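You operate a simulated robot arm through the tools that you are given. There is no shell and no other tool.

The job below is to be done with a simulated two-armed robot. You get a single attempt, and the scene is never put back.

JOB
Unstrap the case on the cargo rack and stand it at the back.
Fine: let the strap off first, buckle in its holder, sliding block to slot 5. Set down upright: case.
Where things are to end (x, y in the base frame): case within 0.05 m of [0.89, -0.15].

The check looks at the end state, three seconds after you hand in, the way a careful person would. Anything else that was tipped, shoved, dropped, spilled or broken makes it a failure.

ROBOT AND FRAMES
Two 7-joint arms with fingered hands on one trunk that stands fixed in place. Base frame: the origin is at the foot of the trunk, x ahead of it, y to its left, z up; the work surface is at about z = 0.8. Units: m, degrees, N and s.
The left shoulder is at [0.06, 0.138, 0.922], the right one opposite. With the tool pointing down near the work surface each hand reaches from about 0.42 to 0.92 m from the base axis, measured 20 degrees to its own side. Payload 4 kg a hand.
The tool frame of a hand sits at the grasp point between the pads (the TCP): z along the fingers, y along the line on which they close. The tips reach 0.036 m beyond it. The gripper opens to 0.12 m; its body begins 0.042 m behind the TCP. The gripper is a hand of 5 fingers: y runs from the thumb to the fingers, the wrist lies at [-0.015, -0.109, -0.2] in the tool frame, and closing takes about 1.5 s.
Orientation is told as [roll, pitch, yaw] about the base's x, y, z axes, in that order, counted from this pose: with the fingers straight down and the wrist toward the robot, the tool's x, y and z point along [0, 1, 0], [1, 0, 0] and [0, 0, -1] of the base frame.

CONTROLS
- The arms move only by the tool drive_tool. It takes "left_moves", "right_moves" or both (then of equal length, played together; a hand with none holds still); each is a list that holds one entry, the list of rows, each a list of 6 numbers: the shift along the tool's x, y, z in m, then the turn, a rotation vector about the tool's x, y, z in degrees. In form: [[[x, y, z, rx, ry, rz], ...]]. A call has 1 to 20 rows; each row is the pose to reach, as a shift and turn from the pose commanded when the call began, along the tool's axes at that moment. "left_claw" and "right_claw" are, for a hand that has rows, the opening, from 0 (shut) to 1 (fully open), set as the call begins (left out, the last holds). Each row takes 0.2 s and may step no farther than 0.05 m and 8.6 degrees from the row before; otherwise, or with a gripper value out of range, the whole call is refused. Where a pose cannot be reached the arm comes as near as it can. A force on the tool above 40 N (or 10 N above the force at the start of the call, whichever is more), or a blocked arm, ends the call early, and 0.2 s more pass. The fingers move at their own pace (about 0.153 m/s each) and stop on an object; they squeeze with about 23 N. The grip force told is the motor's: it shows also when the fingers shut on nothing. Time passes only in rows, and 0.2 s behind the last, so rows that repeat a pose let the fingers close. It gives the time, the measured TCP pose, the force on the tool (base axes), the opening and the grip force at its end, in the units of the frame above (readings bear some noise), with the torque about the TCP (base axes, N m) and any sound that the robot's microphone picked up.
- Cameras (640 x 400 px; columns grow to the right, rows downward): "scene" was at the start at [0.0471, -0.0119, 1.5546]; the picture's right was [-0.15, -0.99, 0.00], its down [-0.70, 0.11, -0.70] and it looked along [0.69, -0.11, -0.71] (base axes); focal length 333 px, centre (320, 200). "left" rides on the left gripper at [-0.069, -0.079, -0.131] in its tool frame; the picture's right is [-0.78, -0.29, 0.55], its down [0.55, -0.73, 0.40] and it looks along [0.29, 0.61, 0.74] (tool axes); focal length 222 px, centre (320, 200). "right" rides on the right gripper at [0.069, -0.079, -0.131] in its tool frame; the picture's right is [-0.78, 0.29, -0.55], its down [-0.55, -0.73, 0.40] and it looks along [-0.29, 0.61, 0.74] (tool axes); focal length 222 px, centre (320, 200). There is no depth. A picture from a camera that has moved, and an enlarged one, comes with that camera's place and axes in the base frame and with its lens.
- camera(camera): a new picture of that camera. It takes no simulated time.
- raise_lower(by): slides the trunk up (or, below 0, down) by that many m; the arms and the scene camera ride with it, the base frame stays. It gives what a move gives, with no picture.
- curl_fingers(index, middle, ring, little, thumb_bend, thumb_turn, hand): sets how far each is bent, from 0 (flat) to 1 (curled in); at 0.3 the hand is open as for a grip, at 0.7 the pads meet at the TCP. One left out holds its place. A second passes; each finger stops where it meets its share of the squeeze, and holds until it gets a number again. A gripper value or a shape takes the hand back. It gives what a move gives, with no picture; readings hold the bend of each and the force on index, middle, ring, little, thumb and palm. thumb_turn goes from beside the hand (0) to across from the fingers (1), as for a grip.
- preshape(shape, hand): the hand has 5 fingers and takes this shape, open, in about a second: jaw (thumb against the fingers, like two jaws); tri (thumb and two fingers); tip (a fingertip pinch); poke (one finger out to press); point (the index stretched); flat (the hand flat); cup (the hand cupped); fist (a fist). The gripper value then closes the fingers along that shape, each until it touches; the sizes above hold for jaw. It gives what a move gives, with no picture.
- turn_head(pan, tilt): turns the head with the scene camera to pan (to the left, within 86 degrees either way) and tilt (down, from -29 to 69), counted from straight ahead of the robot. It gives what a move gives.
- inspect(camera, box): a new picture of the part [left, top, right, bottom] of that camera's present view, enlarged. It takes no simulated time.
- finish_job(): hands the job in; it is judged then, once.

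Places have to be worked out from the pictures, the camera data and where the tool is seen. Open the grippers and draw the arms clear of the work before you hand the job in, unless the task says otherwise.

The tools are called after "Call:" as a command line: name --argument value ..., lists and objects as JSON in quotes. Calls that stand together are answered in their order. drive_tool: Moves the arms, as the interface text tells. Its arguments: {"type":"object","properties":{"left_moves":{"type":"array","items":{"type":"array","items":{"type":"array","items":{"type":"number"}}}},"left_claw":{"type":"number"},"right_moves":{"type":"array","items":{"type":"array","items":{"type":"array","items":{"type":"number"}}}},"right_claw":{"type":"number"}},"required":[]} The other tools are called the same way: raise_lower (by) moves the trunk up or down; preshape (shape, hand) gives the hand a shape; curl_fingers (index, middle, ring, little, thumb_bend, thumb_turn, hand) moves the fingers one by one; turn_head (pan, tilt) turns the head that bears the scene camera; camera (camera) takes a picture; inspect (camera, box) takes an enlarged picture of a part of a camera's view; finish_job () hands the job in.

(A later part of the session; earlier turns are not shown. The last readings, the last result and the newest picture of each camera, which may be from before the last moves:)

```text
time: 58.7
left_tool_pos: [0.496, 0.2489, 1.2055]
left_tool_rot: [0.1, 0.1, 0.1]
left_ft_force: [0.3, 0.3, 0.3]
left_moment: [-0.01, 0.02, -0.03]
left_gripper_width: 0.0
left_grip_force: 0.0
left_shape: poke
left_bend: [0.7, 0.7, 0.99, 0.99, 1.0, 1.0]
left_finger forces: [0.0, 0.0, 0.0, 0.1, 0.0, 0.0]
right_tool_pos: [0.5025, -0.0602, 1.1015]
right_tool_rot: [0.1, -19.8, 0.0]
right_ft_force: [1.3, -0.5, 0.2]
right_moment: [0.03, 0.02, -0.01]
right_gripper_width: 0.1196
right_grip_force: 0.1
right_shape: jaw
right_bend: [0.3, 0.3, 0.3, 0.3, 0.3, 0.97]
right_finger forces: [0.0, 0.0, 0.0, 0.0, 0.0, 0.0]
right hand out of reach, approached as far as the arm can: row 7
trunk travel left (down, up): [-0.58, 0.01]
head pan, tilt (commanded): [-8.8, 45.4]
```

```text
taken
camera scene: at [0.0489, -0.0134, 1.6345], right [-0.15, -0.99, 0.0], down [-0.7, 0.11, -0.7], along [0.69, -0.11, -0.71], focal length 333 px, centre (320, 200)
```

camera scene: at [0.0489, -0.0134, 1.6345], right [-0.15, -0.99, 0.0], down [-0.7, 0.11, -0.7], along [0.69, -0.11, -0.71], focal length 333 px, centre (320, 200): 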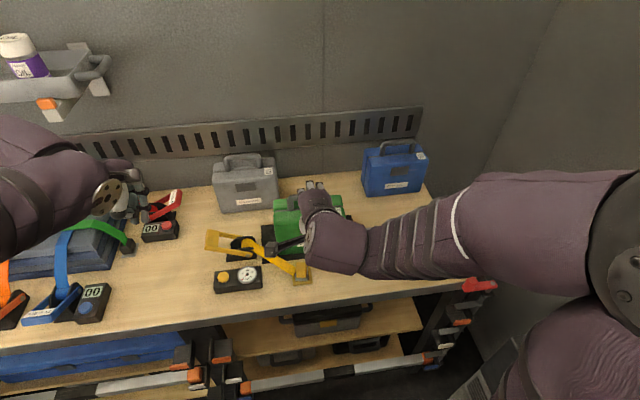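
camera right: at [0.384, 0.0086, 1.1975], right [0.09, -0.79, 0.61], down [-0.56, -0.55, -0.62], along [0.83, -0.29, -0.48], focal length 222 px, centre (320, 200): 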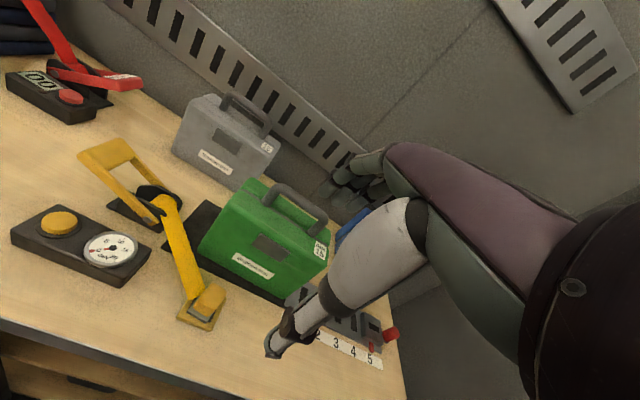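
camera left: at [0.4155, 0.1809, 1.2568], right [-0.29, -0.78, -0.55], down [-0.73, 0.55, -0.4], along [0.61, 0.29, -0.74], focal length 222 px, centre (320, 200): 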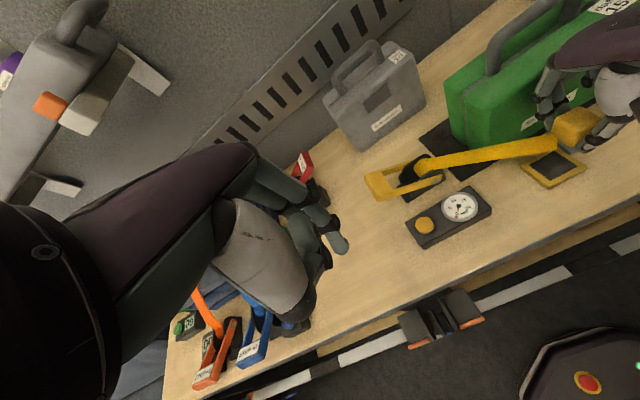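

The tilted view shows the handle well. I zoom in to measure its height and position.

Call:
inspect --camera "right" --box '[190, 160, 340, 310]'

Call:
inspect --camera "scene" --box '[190, 130, 440, 290]'

Call:
camera --camera "left"

```text
2.67 times, centred on (265, 235) of right
camera zoom: at [0.384, 0.0086, 1.1975], right [0.09, -0.79, 0.61], down [-0.56, -0.55, -0.62], along [0.83, -0.29, -0.48], focal length 592 px, centre (467, 107)
```

zoom: 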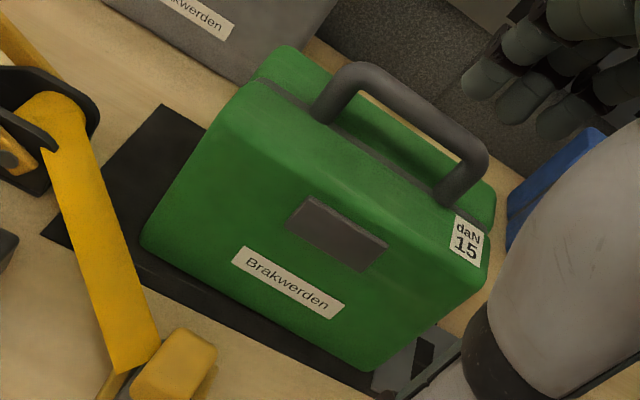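

```text
2.50 times, centred on (315, 210) of scene
camera zoom: at [0.0489, -0.0134, 1.6345], right [-0.15, -0.99, 0.0], down [-0.7, 0.11, -0.7], along [0.69, -0.11, -0.71], focal length 833 px, centre (332, 175)
```

zoom: 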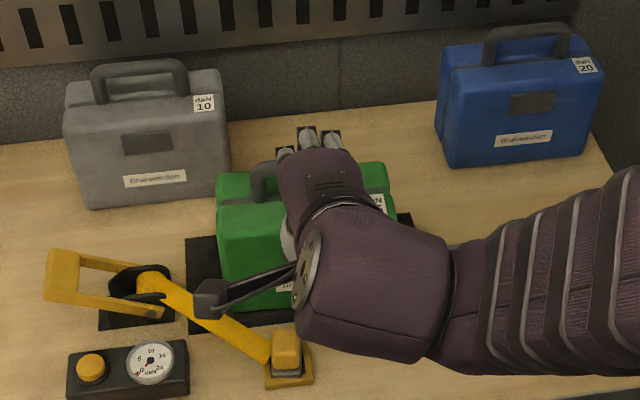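

```text
taken
camera left: at [0.417, 0.1798, 1.3364], right [-0.29, -0.78, -0.55], down [-0.74, 0.55, -0.4], along [0.61, 0.29, -0.74], focal length 222 px, centre (320, 200)
```

left: 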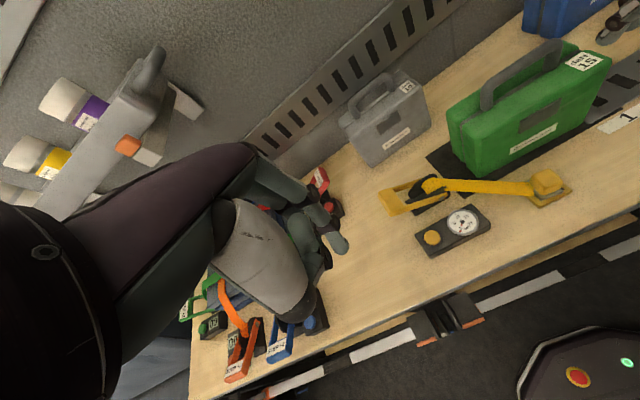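

Combining the views, the handle bar is at about x = 0.672, z = 1.008, with posts at y = -0.03 and -0.126, and the case top is at z of about 0.965. I move above the handle with a 15-degree tilt, hand open.

Call:
drive_tool --right_moves '[[[-0.003, 0.03, 0.0, 1, 0, 0], [-0.006, 0.06, 0.005, 2, 0, 0], [-0.009, 0.09, 0.012, 3, 0, 0], [-0.012, 0.12, 0.02, 4, 0, 0], [-0.015, 0.145, 0.03, 5, 0, 0], [-0.015, 0.163, 0.0374, 5, 0, 0], [-0.015, 0.163, 0.0374, 5, 0, 0]]]'

Call:
camera --camera "right"

Call:
camera --camera "scene"

Call:
inspect --camera "left" --box '[420, 0, 640, 190]'

```text
time: 60.3
left_tool_pos: [0.4941, 0.2491, 1.2057]
left_tool_rot: [0.0, -0.1, -0.1]
left_ft_force: [-0.2, 0.3, 0.4]
left_moment: [0.01, -0.03, -0.01]
left_gripper_width: 0.0003
left_grip_force: 0.1
left_shape: poke
left_bend: [0.7, 0.7, 0.99, 0.99, 1.0, 1.0]
left_finger forces: [0.1, 0.0, 0.0, 0.1, 0.0, 0.0]
right_tool_pos: [0.6689, -0.0749, 1.1235]
right_tool_rot: [0.1, -15.0, 0.0]
right_ft_force: [0.2, 0.3, 0.2]
right_moment: [0.0, -0.05, 0.02]
right_gripper_width: 0.1199
right_grip_force: 0.1
right_shape: jaw
right_bend: [0.3, 0.3, 0.3, 0.3, 0.3, 0.97]
right_finger forces: [0.0, 0.1, 0.0, 0.1, 0.1, 0.1]
trunk travel left (down, up): [-0.58, 0.01]
head pan, tilt (commanded): [-8.8, 45.4]
```

```text
taken
camera right: at [0.5587, -0.006, 1.2294], right [0.14, -0.78, 0.6], down [-0.61, -0.55, -0.57], along [0.78, -0.29, -0.55], focal length 222 px, centre (320, 200)
```

right: 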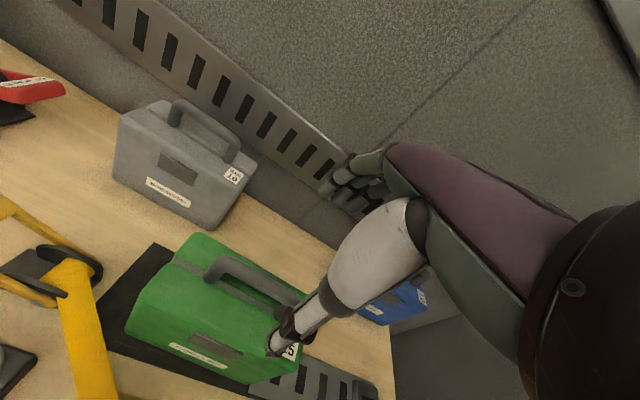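

```text
taken
camera scene: at [0.0468, -0.0121, 1.6346], right [-0.15, -0.99, 0.0], down [-0.7, 0.11, -0.7], along [0.69, -0.11, -0.71], focal length 333 px, centre (320, 200)
```

scene: 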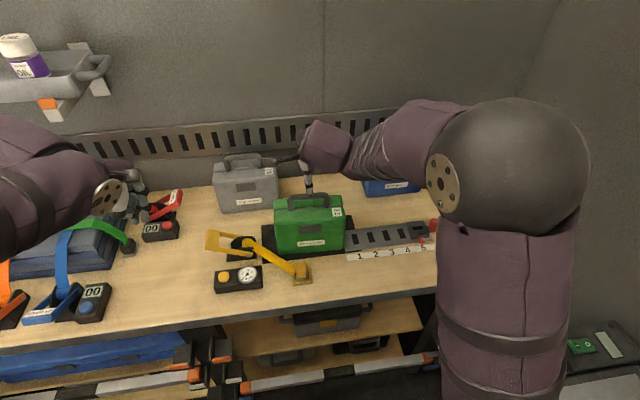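

```text
2.11 times, centred on (530, 95) of left
camera zoom: at [0.4153, 0.1809, 1.3368], right [-0.29, -0.78, -0.55], down [-0.73, 0.55, -0.4], along [0.61, 0.29, -0.74], focal length 468 px, centre (-122, 421)
```

zoom: 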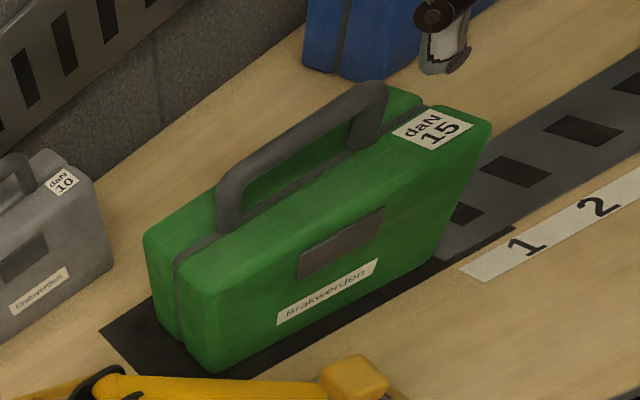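

With the third viewpoint the geometry settles. The case is deeper than I first thought: x runs from 0.643 to 0.735, the top is at z of about 0.948, and the handle bar is centred at about (0.692, -0.08, 0.991). I move over the bar and part-way down to check.

Call:
drive_tool --right_moves '[[[0, 0.01, 0.01, 0, 0, 0], [0, 0.008, 0.03, 0, 0, 0], [0, 0.006, 0.05, 0, 0, 0], [0, 0.0038, 0.0631, 0, 0, 0], [0, 0.0038, 0.0631, 0, 0, 0]]]'

Call:
camera --camera "right"

Call:
inspect --camera "left" --box '[420, 0, 640, 190]'

Call:
inspect --camera "scene" --box '[240, 120, 380, 270]'

```text
time: 61.5
left_tool_pos: [0.4942, 0.2497, 1.2037]
left_tool_rot: [-0.1, 0.1, 0.0]
left_ft_force: [-0.2, -1.0, -0.6]
left_moment: [-0.02, 0.02, -0.01]
left_gripper_width: 0.0001
left_grip_force: 0.0
left_shape: poke
left_bend: [0.7, 0.7, 0.99, 0.99, 1.0, 1.0]
left_finger forces: [0.0, 0.0, 0.1, 0.0, 0.0, 0.0]
right_tool_pos: [0.6662, -0.0577, 1.0917]
right_tool_rot: [-0.3, -15.0, -0.2]
right_ft_force: [0.1, 0.3, 0.3]
right_moment: [0.0, 0.03, 0.0]
right_gripper_width: 0.1198
right_grip_force: 0.0
right_shape: jaw
right_bend: [0.3, 0.3, 0.3, 0.3, 0.3, 0.97]
right_finger forces: [0.0, 0.1, 0.0, 0.0, 0.1, 0.0]
right hand out of reach, approached as far as the arm can: row 1, 2, 3, 4, 5
trunk travel left (down, up): [-0.58, 0.01]
head pan, tilt (commanded): [-8.8, 45.4]
```

```text
taken
camera right: at [0.5573, 0.0119, 1.1967], right [0.14, -0.78, 0.61], down [-0.61, -0.55, -0.57], along [0.78, -0.29, -0.55], focal length 222 px, centre (320, 200)
```

right: 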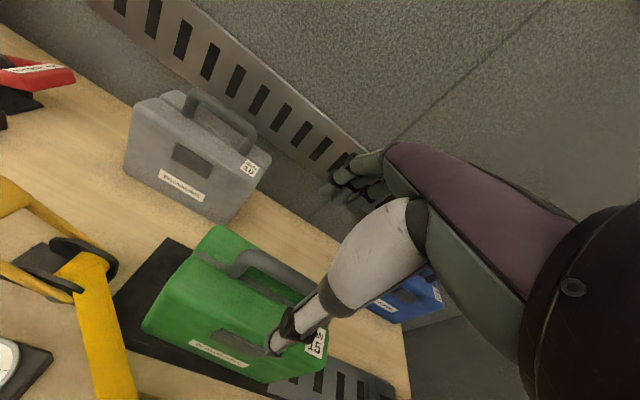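

```text
2.11 times, centred on (530, 95) of left
camera zoom: at [0.4156, 0.1812, 1.3367], right [-0.29, -0.78, -0.55], down [-0.73, 0.55, -0.4], along [0.61, 0.29, -0.74], focal length 468 px, centre (-122, 421)
```

zoom: 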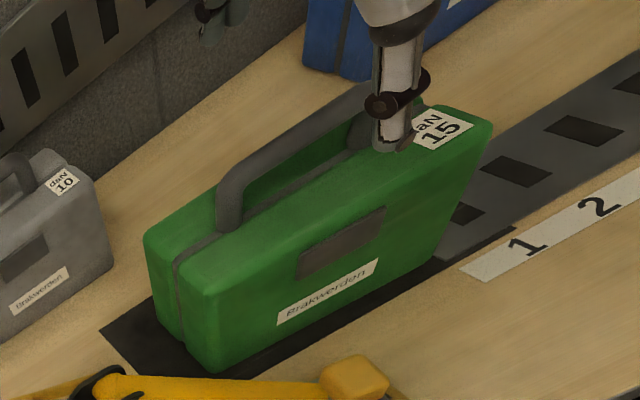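

```text
2.67 times, centred on (310, 195) of scene
camera zoom: at [0.0472, -0.0118, 1.6346], right [-0.15, -0.99, 0.0], down [-0.7, 0.11, -0.7], along [0.69, -0.11, -0.71], focal length 888 px, centre (347, 213)
```

zoom: 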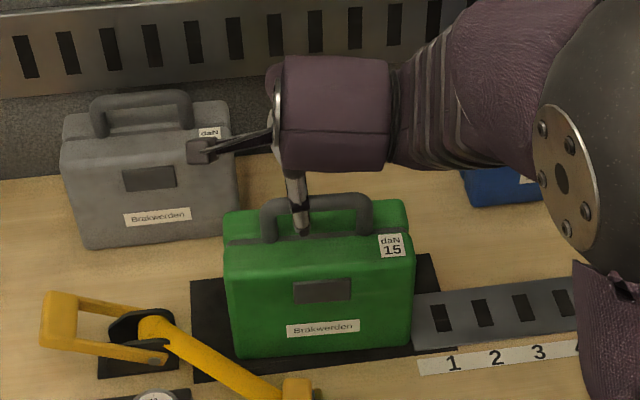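

The arm stopped short: with this tilt it cannot get lower here, so a joint is at its limit. I go back up, undo the tilt, and try the handle with the fingers straight down instead.

Call:
drive_tool --right_moves '[[[0, -0.01, -0.02, 3, 0, 0], [0, -0.015, -0.045, 6, 0, 0], [0, -0.02, -0.06, 9, 0, 0], [0, -0.02, -0.07, 12, 0, 0], [0, -0.02, -0.08, 15, 0, 0], [0, -0.02, -0.08, 15, 0, 0]]]'

Call:
camera --camera "scene"

```text
time: 62.9
left_tool_pos: [0.4939, 0.2495, 1.2057]
left_tool_rot: [0.1, 0.0, 0.0]
left_ft_force: [-0.5, 0.3, 0.1]
left_moment: [0.03, 0.0, -0.01]
left_gripper_width: 0.0
left_grip_force: 0.1
left_shape: poke
left_bend: [0.7, 0.7, 0.99, 0.99, 1.0, 1.0]
left_finger forces: [0.0, 0.0, 0.1, 0.1, 0.0, 0.0]
right_tool_pos: [0.6254, -0.0581, 1.1635]
right_tool_rot: [0.0, 0.0, 0.0]
right_ft_force: [-0.2, 0.4, 0.6]
right_moment: [-0.02, -0.02, -0.04]
right_gripper_width: 0.12
right_grip_force: 0.1
right_shape: jaw
right_bend: [0.3, 0.3, 0.3, 0.3, 0.3, 0.97]
right_finger forces: [0.1, 0.2, 0.1, 0.0, 0.0, 0.0]
trunk travel left (down, up): [-0.58, 0.01]
head pan, tilt (commanded): [-8.8, 45.4]
```

```text
taken
camera scene: at [0.0471, -0.012, 1.6346], right [-0.15, -0.99, 0.0], down [-0.7, 0.11, -0.7], along [0.69, -0.11, -0.71], focal length 333 px, centre (320, 200)
```

scene: 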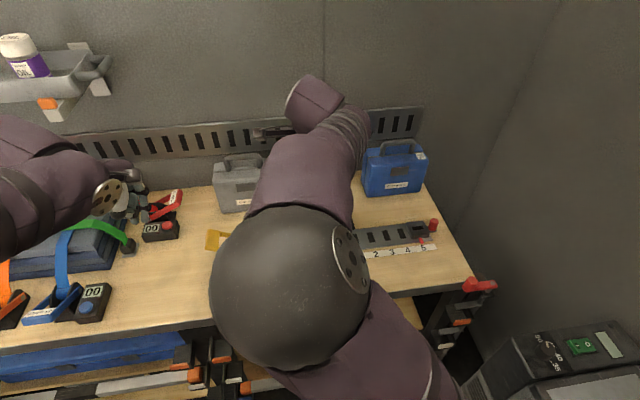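

The elbow has drifted inward over the workspace, which explains the limit. I bring the right hand back to its starting area to restore a good arm posture.

Call:
drive_tool --right_moves '[[[-0.035, -0.017, -0.002, 0, 0, 0], [-0.07, -0.034, -0.005, 0, 0, 0], [-0.105, -0.051, -0.008, 0, 0, 0], [-0.14, -0.068, -0.011, 0, 0, 0], [-0.175, -0.085, -0.014, 0, 0, 0], [-0.21, -0.102, -0.017, 0, 0, 0], [-0.245, -0.119, -0.02, 0, 0, 0], [-0.28, -0.136, -0.02, 0, 0, 0], [-0.317, -0.155, -0.02, 0, 0, 0], [-0.317, -0.155, -0.02, 0, 0, 0]]]'

Call:
camera --camera "scene"

```text
time: 65.1
left_tool_pos: [0.4933, 0.2503, 1.2039]
left_tool_rot: [0.1, 0.0, 0.0]
left_ft_force: [-0.9, 0.8, -0.9]
left_moment: [0.02, -0.01, -0.02]
left_gripper_width: 0.0003
left_grip_force: 0.0
left_shape: poke
left_bend: [0.7, 0.7, 0.99, 0.99, 1.0, 1.0]
left_finger forces: [0.1, 0.0, 0.0, 0.0, 0.1, 0.0]
right_tool_pos: [0.4682, -0.3737, 1.1807]
right_tool_rot: [0.0, 0.0, 0.1]
right_ft_force: [-0.5, 0.2, 0.5]
right_moment: [-0.01, 0.03, -0.01]
right_gripper_width: 0.1197
right_grip_force: 0.0
right_shape: jaw
right_bend: [0.3, 0.3, 0.3, 0.3, 0.3, 0.97]
right_finger forces: [0.0, 0.0, 0.1, 0.0, 0.0, 0.0]
trunk travel left (down, up): [-0.58, 0.01]
head pan, tilt (commanded): [-8.8, 45.4]
```

```text
taken
camera scene: at [0.0473, -0.0108, 1.6346], right [-0.15, -0.99, 0.0], down [-0.7, 0.11, -0.7], along [0.69, -0.11, -0.71], focal length 333 px, centre (320, 200)
```

scene: 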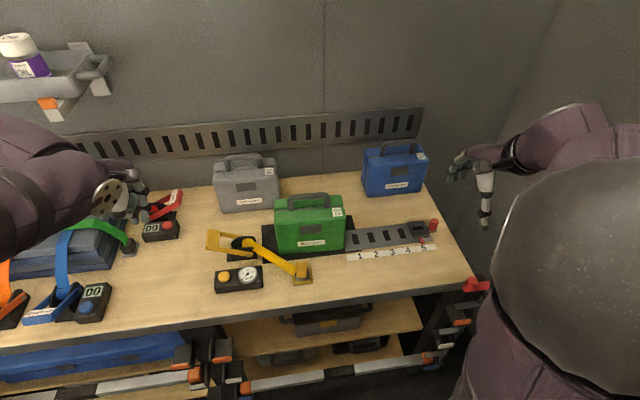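

The hand is back but the elbow now rides high. I try the approach over the handle again from here, fingers straight down, in modest steps, and check posture before descending.

Call:
drive_tool --right_moves '[[[0.033, 0.025, 0.0, 0, 0, 0], [0.066, 0.05, 0.0, 0, 0, 0], [0.1, 0.075, 0.0, 0, 0, 0], [0.133, 0.1, 0.0, 0, 0, 0], [0.166, 0.124, 0.01, 0, 0, 0], [0.2, 0.149, 0.02, 0, 0, 0], [0.233, 0.174, 0.03, 0, 0, 0], [0.266, 0.199, 0.04, 0, 0, 0], [0.299, 0.223, 0.05, 0, 0, 0], [0.299, 0.223, 0.05, 0, 0, 0]]]'

Call:
camera --camera "scene"

Call:
camera --camera "right"

```text
time: 67.3
left_tool_pos: [0.4937, 0.2493, 1.205]
left_tool_rot: [0.0, 0.0, 0.0]
left_ft_force: [0.7, -0.2, 0.3]
left_moment: [-0.01, 0.0, -0.01]
left_gripper_width: 0.0
left_grip_force: 0.0
left_shape: poke
left_bend: [0.7, 0.7, 0.99, 0.99, 1.0, 1.0]
left_finger forces: [0.1, 0.0, 0.1, 0.1, 0.0, 0.0]
right_tool_pos: [0.693, -0.0786, 1.1324]
right_tool_rot: [0.0, 0.1, 0.0]
right_ft_force: [0.2, -0.9, 0.2]
right_moment: [0.01, -0.03, 0.01]
right_gripper_width: 0.1197
right_grip_force: 0.0
right_shape: jaw
right_bend: [0.3, 0.3, 0.3, 0.3, 0.3, 0.97]
right_finger forces: [0.0, 0.0, 0.0, 0.0, 0.0, 0.1]
trunk travel left (down, up): [-0.58, 0.01]
head pan, tilt (commanded): [-8.8, 45.4]
```

```text
taken
camera scene: at [0.0467, -0.0123, 1.6346], right [-0.15, -0.99, 0.0], down [-0.7, 0.11, -0.7], along [0.69, -0.11, -0.71], focal length 333 px, centre (320, 200)
```

scene: 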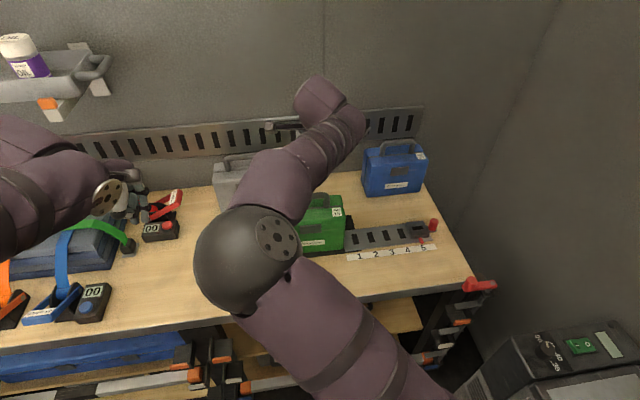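

```text
taken
camera right: at [0.6144, -0.0091, 1.263], right [0.29, -0.79, 0.55], down [-0.74, -0.55, -0.4], along [0.61, -0.29, -0.74], focal length 222 px, centre (320, 200)
```

right: 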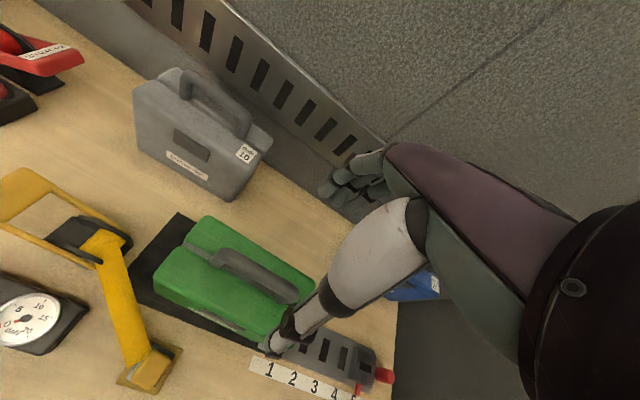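

The arm reached the spot above the handle (with the elbow now on the inside, clear of the left arm). I descend part-way and check that it follows.

Call:
drive_tool --right_moves '[[[0.002, 0, 0.03, 0, 0, 0], [0.003, 0, 0.06, 0, 0, 0], [0.003, 0, 0.085, 0, 0, 0], [0.003, 0, 0.085, 0, 0, 0]]]'

Call:
inspect --camera "left" --box '[420, 0, 640, 190]'

Call:
camera --camera "right"

Call:
camera --camera "scene"

```text
time: 68.3
left_tool_pos: [0.495, 0.2503, 1.2053]
left_tool_rot: [0.0, -0.1, -0.1]
left_ft_force: [0.8, -0.9, 0.0]
left_moment: [0.04, -0.01, 0.01]
left_gripper_width: 0.0
left_grip_force: 0.0
left_shape: poke
left_bend: [0.7, 0.7, 0.99, 0.99, 1.0, 1.0]
left_finger forces: [0.0, 0.0, 0.0, 0.1, 0.0, 0.1]
right_tool_pos: [0.6927, -0.0719, 1.0464]
right_tool_rot: [0.0, 0.1, 0.0]
right_ft_force: [0.0, -0.6, -0.4]
right_moment: [0.01, -0.02, 0.0]
right_gripper_width: 0.1199
right_grip_force: 0.1
right_shape: jaw
right_bend: [0.3, 0.3, 0.3, 0.3, 0.3, 0.97]
right_finger forces: [0.1, 0.0, 0.0, 0.1, 0.1, 0.1]
trunk travel left (down, up): [-0.58, 0.01]
head pan, tilt (commanded): [-8.8, 45.4]
```

```text
2.11 times, centred on (530, 95) of left
camera zoom: at [0.4153, 0.1812, 1.3368], right [-0.29, -0.78, -0.55], down [-0.73, 0.55, -0.4], along [0.61, 0.29, -0.74], focal length 468 px, centre (-122, 421)
```

zoom: 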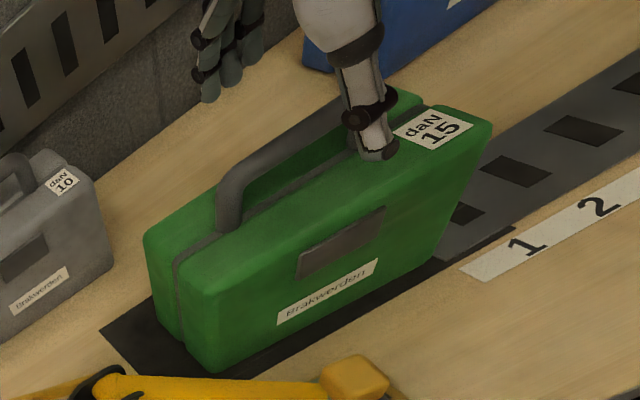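

```text
taken
camera right: at [0.6148, -0.0032, 1.1773], right [0.29, -0.78, 0.55], down [-0.73, -0.55, -0.4], along [0.61, -0.29, -0.74], focal length 222 px, centre (320, 200)
```

right: 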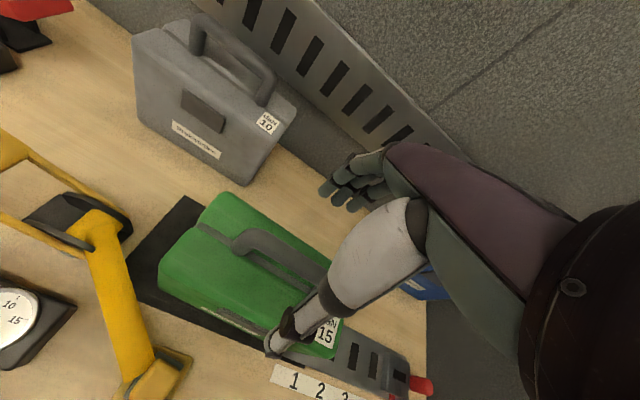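

```text
taken
camera scene: at [0.0469, -0.0118, 1.6346], right [-0.15, -0.99, 0.0], down [-0.7, 0.11, -0.7], along [0.69, -0.11, -0.71], focal length 333 px, centre (320, 200)
```

scene: 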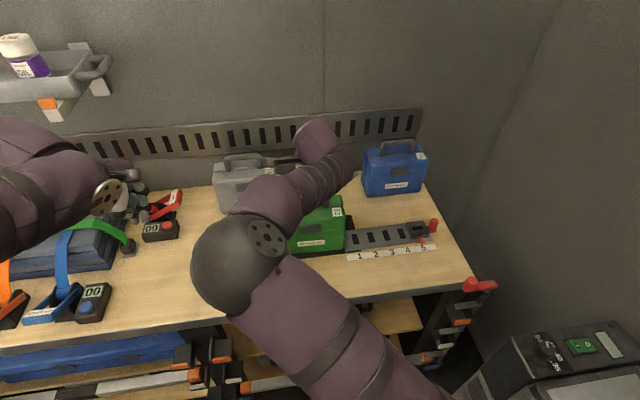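

It follows fine now. Before gripping anything I make a dry run to the back at (0.89, -0.14) with the empty hand, to see whether the arm reaches there.

Call:
drive_tool --right_moves '[[[0, 0, -0.04, 0, 0, 0], [-0.01, 0.03, -0.05, 0, 0, 0], [-0.02, 0.07, -0.05, 0, 0, 0], [-0.035, 0.11, -0.05, 0, 0, 0], [-0.05, 0.15, -0.05, 0, 0, 0], [-0.06, 0.18, -0.05, 0, 0, 0], [-0.068, 0.2, -0.05, 0, 0, 0], [-0.068, 0.2, -0.03, 0, 0, 0], [-0.068, 0.2, -0.01, 0, 0, 0], [-0.068, 0.2, -0.01, 0, 0, 0]]]'

Call:
camera --camera "scene"

Call:
camera --camera "right"

```text
time: 70.5
left_tool_pos: [0.493, 0.2481, 1.2057]
left_tool_rot: [0.1, -0.1, -0.1]
left_ft_force: [-0.9, -0.2, 0.6]
left_moment: [0.01, -0.02, 0.0]
left_gripper_width: 0.0002
left_grip_force: 0.0
left_shape: poke
left_bend: [0.7, 0.7, 0.99, 0.99, 1.0, 1.0]
left_finger forces: [0.1, 0.1, 0.0, 0.1, 0.0, 0.0]
right_tool_pos: [0.7681, -0.0838, 1.0615]
right_tool_rot: [0.0, -0.1, 0.0]
right_ft_force: [-0.5, -0.8, 0.5]
right_moment: [-0.04, 0.02, 0.01]
right_gripper_width: 0.1198
right_grip_force: 0.0
right_shape: jaw
right_bend: [0.3, 0.3, 0.3, 0.3, 0.3, 0.97]
right_finger forces: [0.0, 0.0, 0.1, 0.0, 0.0, 0.1]
right hand out of reach, approached as far as the arm can: row 4, 5, 6, 7, 8, 9, 10
trunk travel left (down, up): [-0.58, 0.01]
head pan, tilt (commanded): [-8.8, 45.4]
```

```text
taken
camera scene: at [0.0463, -0.0125, 1.6346], right [-0.15, -0.99, 0.0], down [-0.7, 0.11, -0.7], along [0.69, -0.11, -0.71], focal length 333 px, centre (320, 200)
```

scene: 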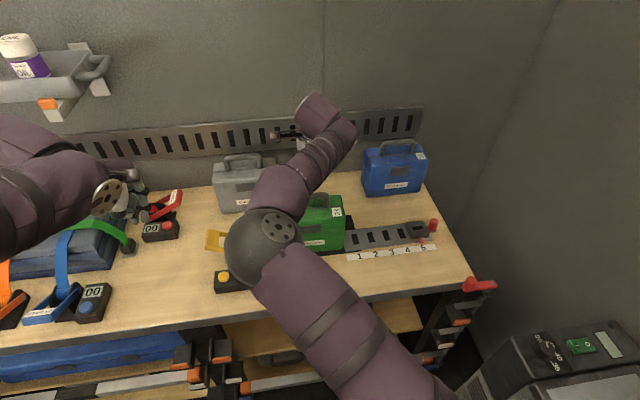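

```text
taken
camera right: at [0.6886, -0.0151, 1.1919], right [0.29, -0.79, 0.55], down [-0.73, -0.55, -0.4], along [0.61, -0.29, -0.74], focal length 222 px, centre (320, 200)
```

right: 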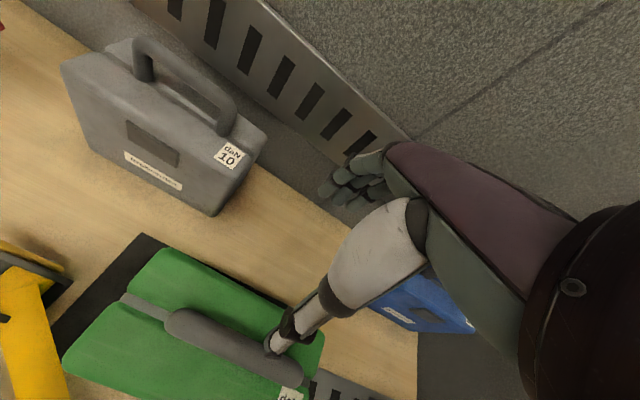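

The arm stalls at x = 0.77 in this elbow-inside posture, so it would not reach the back. I return to the home area and yaw the hand so the elbow swings back out to the right.

Call:
drive_tool --right_moves '[[[0, -0.01, -0.04, 0, 0, 0], [-0.02, -0.035, -0.07, 0, 0, 0], [-0.05, -0.065, -0.09, 0, 0, 0], [-0.085, -0.095, -0.1, 0, 0, 0], [-0.12, -0.125, -0.11, 0, 0, 0], [-0.155, -0.155, -0.12, 0, 0, 0], [-0.19, -0.19, -0.12, 0, 0, 0], [-0.22, -0.225, -0.12, 0, 0, 0], [-0.255, -0.26, -0.12, 0, 0, 0], [-0.29, -0.29, -0.12, 0, 0, 0], [-0.29, -0.29, -0.12, 0, 0, -8], [-0.29, -0.29, -0.12, 0, 0, -16], [-0.29, -0.29, -0.12, 0, 0, -24], [-0.29, -0.29, -0.12, 0, 0, -32], [-0.29, -0.29, -0.12, 0, 0, -40], [-0.29, -0.29, -0.12, 0, 0, -48], [-0.29, -0.29, -0.12, 0, 0, -56], [-0.29, -0.29, -0.12, 0, 0, -60]]]'

Call:
camera --camera "scene"

```text
time: 74.3
left_tool_pos: [0.4939, 0.2489, 1.2039]
left_tool_rot: [0.1, 0.0, 0.0]
left_ft_force: [0.6, -0.3, 1.3]
left_moment: [0.0, -0.02, -0.01]
left_gripper_width: 0.0
left_grip_force: 0.2
left_shape: poke
left_bend: [0.7, 0.7, 0.99, 0.99, 1.0, 1.0]
left_finger forces: [0.0, 0.1, 0.1, 0.0, 0.0, 0.1]
right_tool_pos: [0.4808, -0.374, 1.1826]
right_tool_rot: [0.0, 0.1, 60.1]
right_ft_force: [-0.2, -0.8, -0.5]
right_moment: [0.01, 0.0, -0.03]
right_gripper_width: 0.1199
right_grip_force: 0.0
right_shape: jaw
right_bend: [0.3, 0.3, 0.3, 0.3, 0.3, 0.97]
right_finger forces: [0.0, 0.0, 0.1, 0.1, 0.0, 0.0]
trunk travel left (down, up): [-0.58, 0.01]
head pan, tilt (commanded): [-8.8, 45.4]
```

```text
taken
camera scene: at [0.047, -0.0123, 1.6346], right [-0.15, -0.99, 0.0], down [-0.7, 0.11, -0.7], along [0.69, -0.11, -0.71], focal length 333 px, centre (320, 200)
```

scene: 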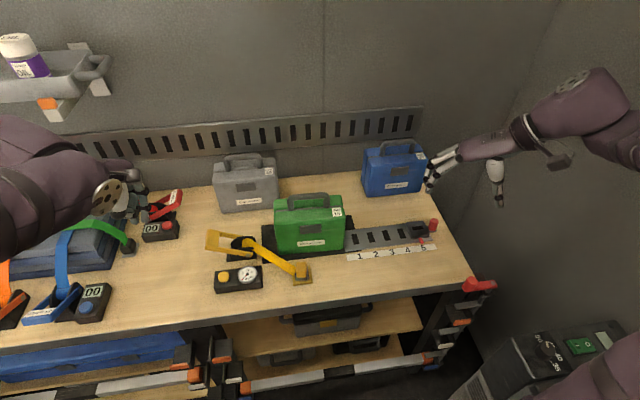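

The elbow is now out on the right side. I yaw the hand back to straight and check the posture stays.

Call:
drive_tool --right_moves '[[[0, 0, 0, 0, 0, 8], [0, 0, 0, 0, 0, 16], [0, 0, 0, 0, 0, 24], [0, 0, 0, 0, 0, 32], [0, 0, 0, 0, 0, 40], [0, 0, 0, 0, 0, 48], [0, 0, 0, 0, 0, 56], [0, 0, 0, 0, 0, 60]]]'

Call:
camera --camera "scene"

```text
time: 76.1
left_tool_pos: [0.4937, 0.251, 1.2042]
left_tool_rot: [-0.1, -0.1, 0.0]
left_ft_force: [0.1, 0.6, -0.6]
left_moment: [0.0, 0.02, -0.03]
left_gripper_width: 0.0
left_grip_force: 0.0
left_shape: poke
left_bend: [0.7, 0.7, 0.99, 0.99, 1.0, 1.0]
left_finger forces: [0.0, 0.0, 0.0, 0.0, 0.0, 0.1]
right_tool_pos: [0.4794, -0.3751, 1.1817]
right_tool_rot: [0.0, 0.0, -0.1]
right_ft_force: [-0.4, -0.4, 0.1]
right_moment: [0.0, -0.04, 0.01]
right_gripper_width: 0.12
right_grip_force: 0.1
right_shape: jaw
right_bend: [0.3, 0.3, 0.3, 0.3, 0.3, 0.97]
right_finger forces: [0.0, 0.0, 0.0, 0.1, 0.0, 0.1]
trunk travel left (down, up): [-0.58, 0.01]
head pan, tilt (commanded): [-8.8, 45.4]
```

```text
taken
camera scene: at [0.0471, -0.0118, 1.6346], right [-0.15, -0.99, 0.0], down [-0.7, 0.11, -0.7], along [0.69, -0.11, -0.71], focal length 333 px, centre (320, 200)
```

scene: 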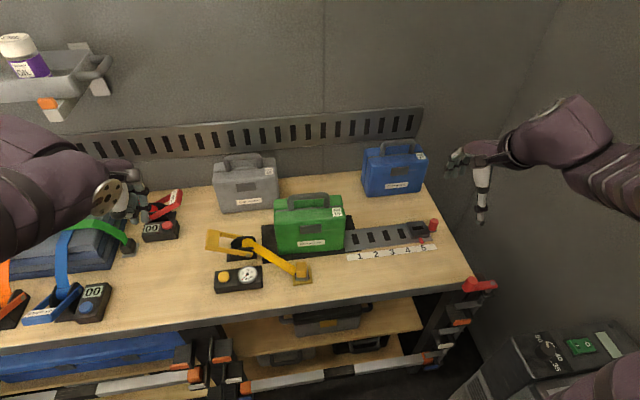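

The elbow stays outside. Now I repeat the dry run: first over the middle, then toward the back position with the empty hand.

Call:
drive_tool --right_moves '[[[0.03, 0.028, 0.0, 0, 0, 0], [0.06, 0.056, 0.0, 0, 0, 0], [0.09, 0.084, 0.01, 0, 0, 0], [0.12, 0.112, 0.015, 0, 0, 0], [0.15, 0.14, 0.02, 0, 0, 0], [0.18, 0.168, 0.025, 0, 0, 0], [0.21, 0.196, 0.03, 0, 0, 0], [0.235, 0.221, 0.03, 0, 0, 0], [0.235, 0.255, 0.04, 0, 0, 0], [0.235, 0.29, 0.055, 0, 0, 0], [0.235, 0.325, 0.07, 0, 0, 0], [0.235, 0.36, 0.085, 0, 0, 0], [0.235, 0.39, 0.1, 0, 0, 0], [0.235, 0.406, 0.11, 0, 0, 0], [0.235, 0.406, 0.11, 0, 0, 0]]]'

Call:
camera --camera "scene"

Call:
camera --camera "right"

```text
time: 79.3
left_tool_pos: [0.4949, 0.25, 1.2052]
left_tool_rot: [0.1, 0.0, 0.1]
left_ft_force: [-0.3, 0.0, -0.2]
left_moment: [0.01, 0.0, 0.03]
left_gripper_width: 0.0
left_grip_force: 0.1
left_shape: poke
left_bend: [0.7, 0.7, 0.99, 0.99, 1.0, 1.0]
left_finger forces: [0.1, 0.1, 0.1, 0.0, 0.0, 0.1]
right_tool_pos: [0.7589, -0.1132, 1.0979]
right_tool_rot: [0.0, 0.0, 0.1]
right_ft_force: [-0.3, 0.1, -0.1]
right_moment: [-0.03, 0.01, -0.02]
right_gripper_width: 0.1197
right_grip_force: 0.0
right_shape: jaw
right_bend: [0.3, 0.3, 0.3, 0.3, 0.3, 0.97]
right_finger forces: [0.0, 0.0, 0.0, 0.0, 0.1, 0.1]
right hand out of reach, approached as far as the arm can: row 10, 11, 12, 13, 14, 15
trunk travel left (down, up): [-0.58, 0.01]
head pan, tilt (commanded): [-8.8, 45.4]
```

```text
taken
camera scene: at [0.0471, -0.012, 1.6346], right [-0.15, -0.99, 0.0], down [-0.7, 0.11, -0.7], along [0.69, -0.11, -0.71], focal length 333 px, centre (320, 200)
```

scene: 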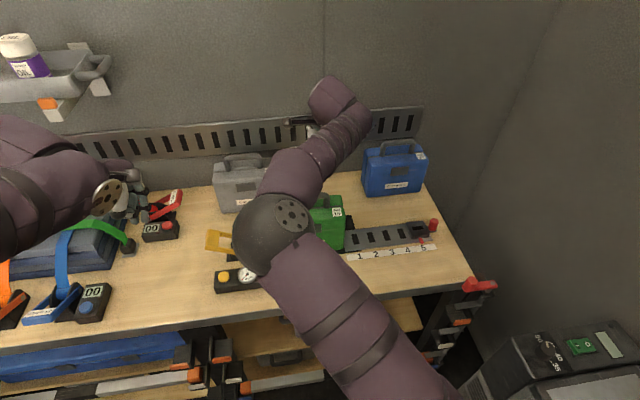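

```text
taken
camera right: at [0.6804, -0.0432, 1.2291], right [0.29, -0.79, 0.55], down [-0.73, -0.55, -0.4], along [0.61, -0.29, -0.74], focal length 222 px, centre (320, 200)
```

right: 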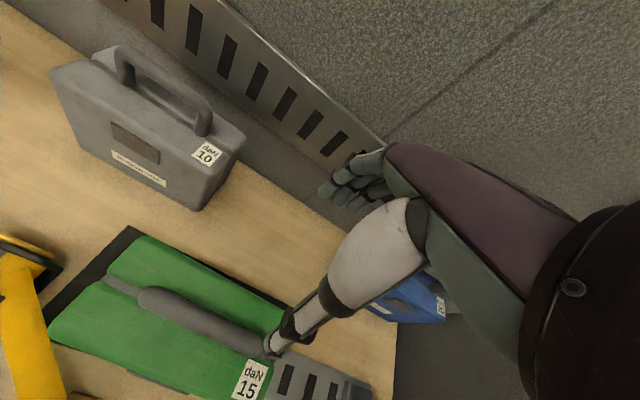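

The arm reports this as out of reach at this height and flips its elbow inside. It seems wrist limits matter, so a lower hand and a slight yaw toward the forearm's line should help. I go home, swing the elbow out again and keep a +12 degree yaw for the next trial.

Call:
drive_tool --right_moves '[[[-0.01, -0.03, -0.02, 0, 0, 0], [-0.03, -0.065, -0.04, 0, 0, 0], [-0.06, -0.1, -0.055, 0, 0, 0], [-0.095, -0.13, -0.07, 0, 0, 0], [-0.13, -0.165, -0.082, 0, 0, 0], [-0.165, -0.2, -0.082, 0, 0, 0], [-0.2, -0.23, -0.082, 0, 0, 0], [-0.235, -0.26, -0.082, 0, 0, 0], [-0.262, -0.279, -0.082, 0, 0, 0], [-0.262, -0.279, -0.082, 0, 0, -8], [-0.262, -0.279, -0.082, 0, 0, -16], [-0.262, -0.279, -0.082, 0, 0, -24], [-0.262, -0.279, -0.082, 0, 0, -32], [-0.262, -0.279, -0.082, 0, 0, -40], [-0.262, -0.279, -0.082, 0, 0, -48], [-0.262, -0.279, -0.082, 0, 0, -56], [-0.262, -0.279, -0.082, 0, 0, -60]]]'

Call:
drive_tool --right_moves '[[[0, 0, 0, 0, 0, 8], [0, 0, 0, 0, 0, 16], [0, 0, 0, 0, 0, 24], [0, 0, 0, 0, 0, 32], [0, 0, 0, 0, 0, 40], [0, 0, 0, 0, 0, 48]]]'

Call:
camera --camera "scene"

```text
refused: row 5 steps farther than a row can; nothing moved
```

```text
time: 80.7
left_tool_pos: [0.4944, 0.2487, 1.206]
left_tool_rot: [-0.1, 0.0, 0.0]
left_ft_force: [0.0, -0.3, -0.3]
left_moment: [0.0, 0.0, 0.01]
left_gripper_width: 0.0
left_grip_force: 0.0
left_shape: poke
left_bend: [0.7, 0.7, 0.99, 0.99, 1.0, 1.0]
left_finger forces: [0.1, 0.1, 0.0, 0.0, 0.0, 0.0]
right_tool_pos: [0.6808, -0.2086, 1.0742]
right_tool_rot: [1.9, -0.3, -43.2]
right_ft_force: [-0.6, -1.1, -0.3]
right_moment: [0.03, 0.01, 0.03]
right_gripper_width: 0.12
right_grip_force: 0.2
right_shape: jaw
right_bend: [0.3, 0.3, 0.3, 0.3, 0.3, 0.97]
right_finger forces: [0.0, 0.0, 0.1, 0.1, 0.0, 0.1]
right hand out of reach, approached as far as the arm can: row 4, 5, 6
trunk travel left (down, up): [-0.58, 0.01]
head pan, tilt (commanded): [-8.8, 45.4]
```

```text
taken
camera scene: at [0.0464, -0.0125, 1.6346], right [-0.15, -0.99, 0.0], down [-0.7, 0.11, -0.7], along [0.69, -0.11, -0.71], focal length 333 px, centre (320, 200)
```

scene: 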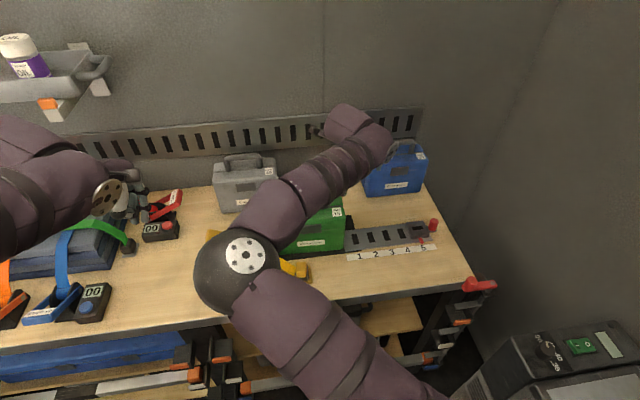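

The first call was refused for an over-long step, so only the second ran and turned the hand to yaw -43 degrees; nothing was touched. I now go home properly, turning to +60 degrees yaw to bring the elbow out.

Call:
drive_tool --right_moves '[[[0, 0, -0.03, 0, 0, 0], [-0.03, -0.004, -0.05, 0, 0, -8], [-0.065, -0.008, -0.06, 0, 0, -16], [-0.1, -0.012, -0.07, 0, 0, -24], [-0.135, -0.017, -0.08, 0, 0, -32], [-0.17, -0.022, -0.09, 0, 0, -40], [-0.205, -0.027, -0.1, 0, 0, -48], [-0.24, -0.03, -0.106, 0, 0, -56], [-0.2577, -0.033, -0.106, 0, 0, -64], [-0.2577, -0.033, -0.106, 0, 0, -72], [-0.2577, -0.033, -0.106, 0, 0, -80], [-0.2577, -0.033, -0.106, 0, 0, -88], [-0.2577, -0.033, -0.106, 0, 0, -96], [-0.2577, -0.033, -0.106, 0, 0, -103]]]'

Call:
camera --camera "scene"

```text
time: 83.7
left_tool_pos: [0.4941, 0.2498, 1.2055]
left_tool_rot: [0.0, 0.1, -0.1]
left_ft_force: [0.0, -0.7, -0.4]
left_moment: [-0.03, -0.01, -0.01]
left_gripper_width: 0.0001
left_grip_force: 0.1
left_shape: poke
left_bend: [0.7, 0.7, 0.99, 0.99, 1.0, 1.0]
left_finger forces: [0.1, 0.0, 0.0, 0.0, 0.0, 0.0]
right_tool_pos: [0.4813, -0.3769, 1.173]
right_tool_rot: [-0.7, -1.7, 59.8]
right_ft_force: [0.0, -0.4, 0.3]
right_moment: [0.03, -0.01, 0.02]
right_gripper_width: 0.1197
right_grip_force: 0.0
right_shape: jaw
right_bend: [0.3, 0.3, 0.3, 0.3, 0.3, 0.97]
right_finger forces: [0.0, 0.0, 0.0, 0.1, 0.1, 0.0]
trunk travel left (down, up): [-0.58, 0.01]
head pan, tilt (commanded): [-8.8, 45.4]
```

```text
taken
camera scene: at [0.0474, -0.0118, 1.6345], right [-0.15, -0.99, 0.0], down [-0.7, 0.11, -0.7], along [0.69, -0.11, -0.71], focal length 333 px, centre (320, 200)
```

scene: 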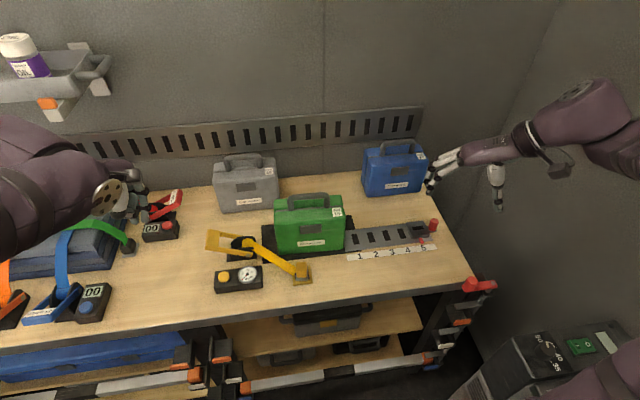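

Elbow is outside again. I move low over the right of the case to (0.70, -0.22, 1.08) while turning to +15 degrees yaw, and watch that the posture holds.

Call:
drive_tool --right_moves '[[[-0.0138, 0.0307, 0.005, 0, 0, 5.6], [-0.0275, 0.0614, 0.012, 0, 0, 11.2], [-0.0413, 0.0921, 0.022, 0, 0, 16.9], [-0.055, 0.1228, 0.034, 0, 0, 22.5], [-0.0688, 0.1535, 0.048, 0, 0, 28.1], [-0.0826, 0.1842, 0.062, 0, 0, 33.8], [-0.0963, 0.2149, 0.078, 0, 0, 39.4], [-0.1101, 0.2456, 0.093, 0, 0, 45], [-0.1101, 0.2456, 0.093, 0, 0, 45]]]'

Call:
camera --camera "scene"

```text
time: 85.7
left_tool_pos: [0.4937, 0.2482, 1.206]
left_tool_rot: [0.0, 0.0, 0.0]
left_ft_force: [0.0, -0.8, -0.1]
left_moment: [0.0, -0.01, 0.03]
left_gripper_width: 0.0
left_grip_force: 0.0
left_shape: poke
left_bend: [0.7, 0.7, 0.99, 0.99, 1.0, 1.0]
left_finger forces: [0.0, 0.1, 0.0, 0.0, 0.0, 0.0]
right_tool_pos: [0.7013, -0.2211, 1.0874]
right_tool_rot: [0.8, -1.8, 14.6]
right_ft_force: [0.0, -0.3, 0.2]
right_moment: [0.0, -0.06, 0.02]
right_gripper_width: 0.1197
right_grip_force: 0.0
right_shape: jaw
right_bend: [0.3, 0.3, 0.3, 0.3, 0.3, 0.97]
right_finger forces: [0.1, 0.0, 0.0, 0.0, 0.0, 0.1]
trunk travel left (down, up): [-0.58, 0.01]
head pan, tilt (commanded): [-8.8, 45.4]
```

```text
taken
camera scene: at [0.0465, -0.0128, 1.6346], right [-0.15, -0.99, 0.0], down [-0.7, 0.11, -0.7], along [0.69, -0.11, -0.71], focal length 333 px, centre (320, 200)
```

scene: 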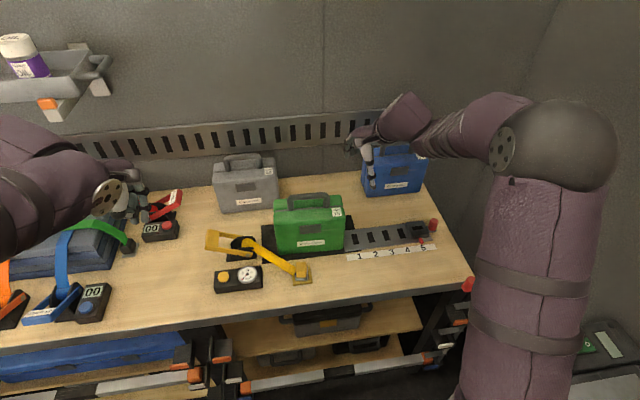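

The posture is good: elbow outside, forearm coming in from the right. I extend toward the back from here with the empty hand.

Call:
drive_tool --right_moves '[[[0.008, 0.036, 0.009, 0, 0, 0], [0.016, 0.072, 0.018, 0, 0, 0], [0.0245, 0.1087, 0.027, 0, 0, 0], [0.0245, 0.136, 0.03, 0, 0, 0], [0.024, 0.164, 0.034, 0, 0, 0], [0.0236, 0.1912, 0.037, 0, 0, 0], [0.0236, 0.1912, 0.037, 0, 0, 0]]]'

Call:
camera --camera "scene"

```text
time: 87.3
left_tool_pos: [0.4915, 0.2522, 1.2047]
left_tool_rot: [-0.1, 0.0, 0.1]
left_ft_force: [-0.4, 0.7, 0.0]
left_moment: [-0.03, -0.01, -0.03]
left_gripper_width: 0.0001
left_grip_force: 0.1
left_shape: poke
left_bend: [0.7, 0.7, 0.99, 0.99, 1.0, 1.0]
left_finger forces: [0.1, 0.1, 0.1, 0.0, 0.0, 0.0]
right_tool_pos: [0.8801, -0.1437, 1.0582]
right_tool_rot: [0.7, -1.7, 15.0]
right_ft_force: [-0.3, 0.3, 0.5]
right_moment: [-0.04, 0.0, -0.01]
right_gripper_width: 0.1201
right_grip_force: 0.0
right_shape: jaw
right_bend: [0.3, 0.3, 0.3, 0.3, 0.3, 0.97]
right_finger forces: [0.1, 0.0, 0.0, 0.0, 0.1, 0.0]
trunk travel left (down, up): [-0.58, 0.01]
head pan, tilt (commanded): [-8.8, 45.4]
```

```text
taken
camera scene: at [0.0459, -0.01, 1.6346], right [-0.15, -0.99, 0.0], down [-0.7, 0.11, -0.7], along [0.69, -0.11, -0.71], focal length 333 px, centre (320, 200)
```

scene: 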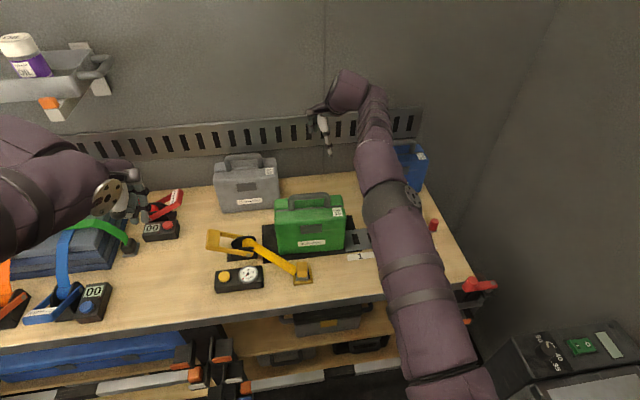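

The arm reaches (0.880, -0.144, 1.058) cleanly. I test whether it can also hold zero yaw there, which would make the handle grasp cleaner.

Call:
drive_tool --right_moves '[[[0, 0, 0, 0, 0, 5], [0, 0, 0, 0, 0, 10], [0, 0, 0, 0, 0, 14.8], [0, 0, 0, 0, 0, 14.8]]]'

Call:
camera --camera "scene"

Call:
camera --camera "right"

```text
time: 88.3
left_tool_pos: [0.4937, 0.2498, 1.2053]
left_tool_rot: [0.0, 0.1, 0.0]
left_ft_force: [0.0, 0.0, -0.1]
left_moment: [-0.02, -0.02, -0.04]
left_gripper_width: 0.0
left_grip_force: 0.2
left_shape: poke
left_bend: [0.7, 0.7, 0.99, 0.99, 1.0, 1.0]
left_finger forces: [0.0, 0.1, 0.1, 0.0, 0.1, 0.1]
right_tool_pos: [0.8819, -0.1466, 1.0567]
right_tool_rot: [1.2, -1.5, -0.1]
right_ft_force: [-1.2, -0.3, 0.5]
right_moment: [0.0, 0.02, 0.0]
right_gripper_width: 0.1199
right_grip_force: 0.0
right_shape: jaw
right_bend: [0.3, 0.3, 0.3, 0.3, 0.3, 0.97]
right_finger forces: [0.0, 0.0, 0.0, 0.0, 0.1, 0.0]
trunk travel left (down, up): [-0.58, 0.01]
head pan, tilt (commanded): [-8.8, 45.4]
```

```text
taken
camera scene: at [0.0474, -0.0122, 1.6346], right [-0.15, -0.99, 0.0], down [-0.7, 0.11, -0.7], along [0.69, -0.11, -0.71], focal length 333 px, centre (320, 200)
```

scene: 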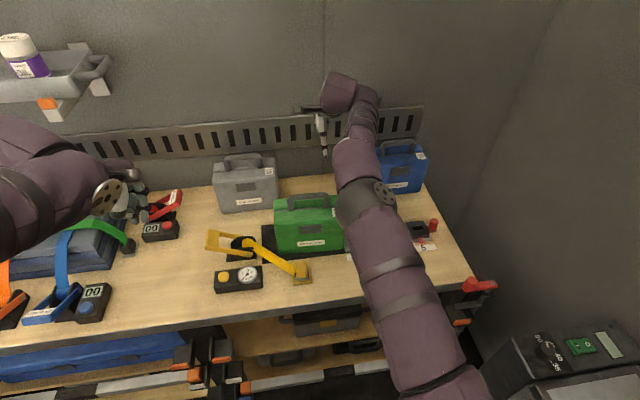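

```text
taken
camera right: at [0.7998, -0.0799, 1.1868], right [0.28, -0.8, 0.54], down [-0.73, -0.54, -0.43], along [0.63, -0.27, -0.73], focal length 222 px, centre (320, 200)
```

right: 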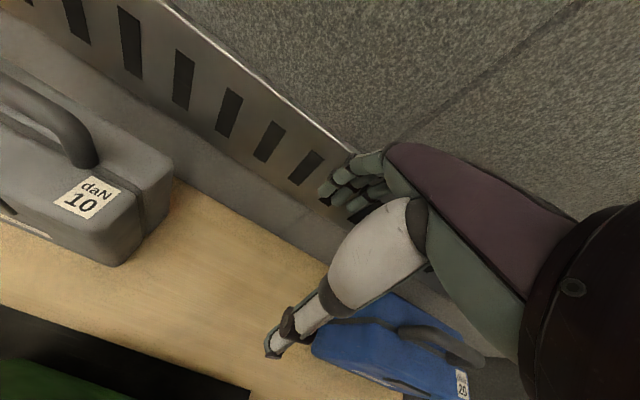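

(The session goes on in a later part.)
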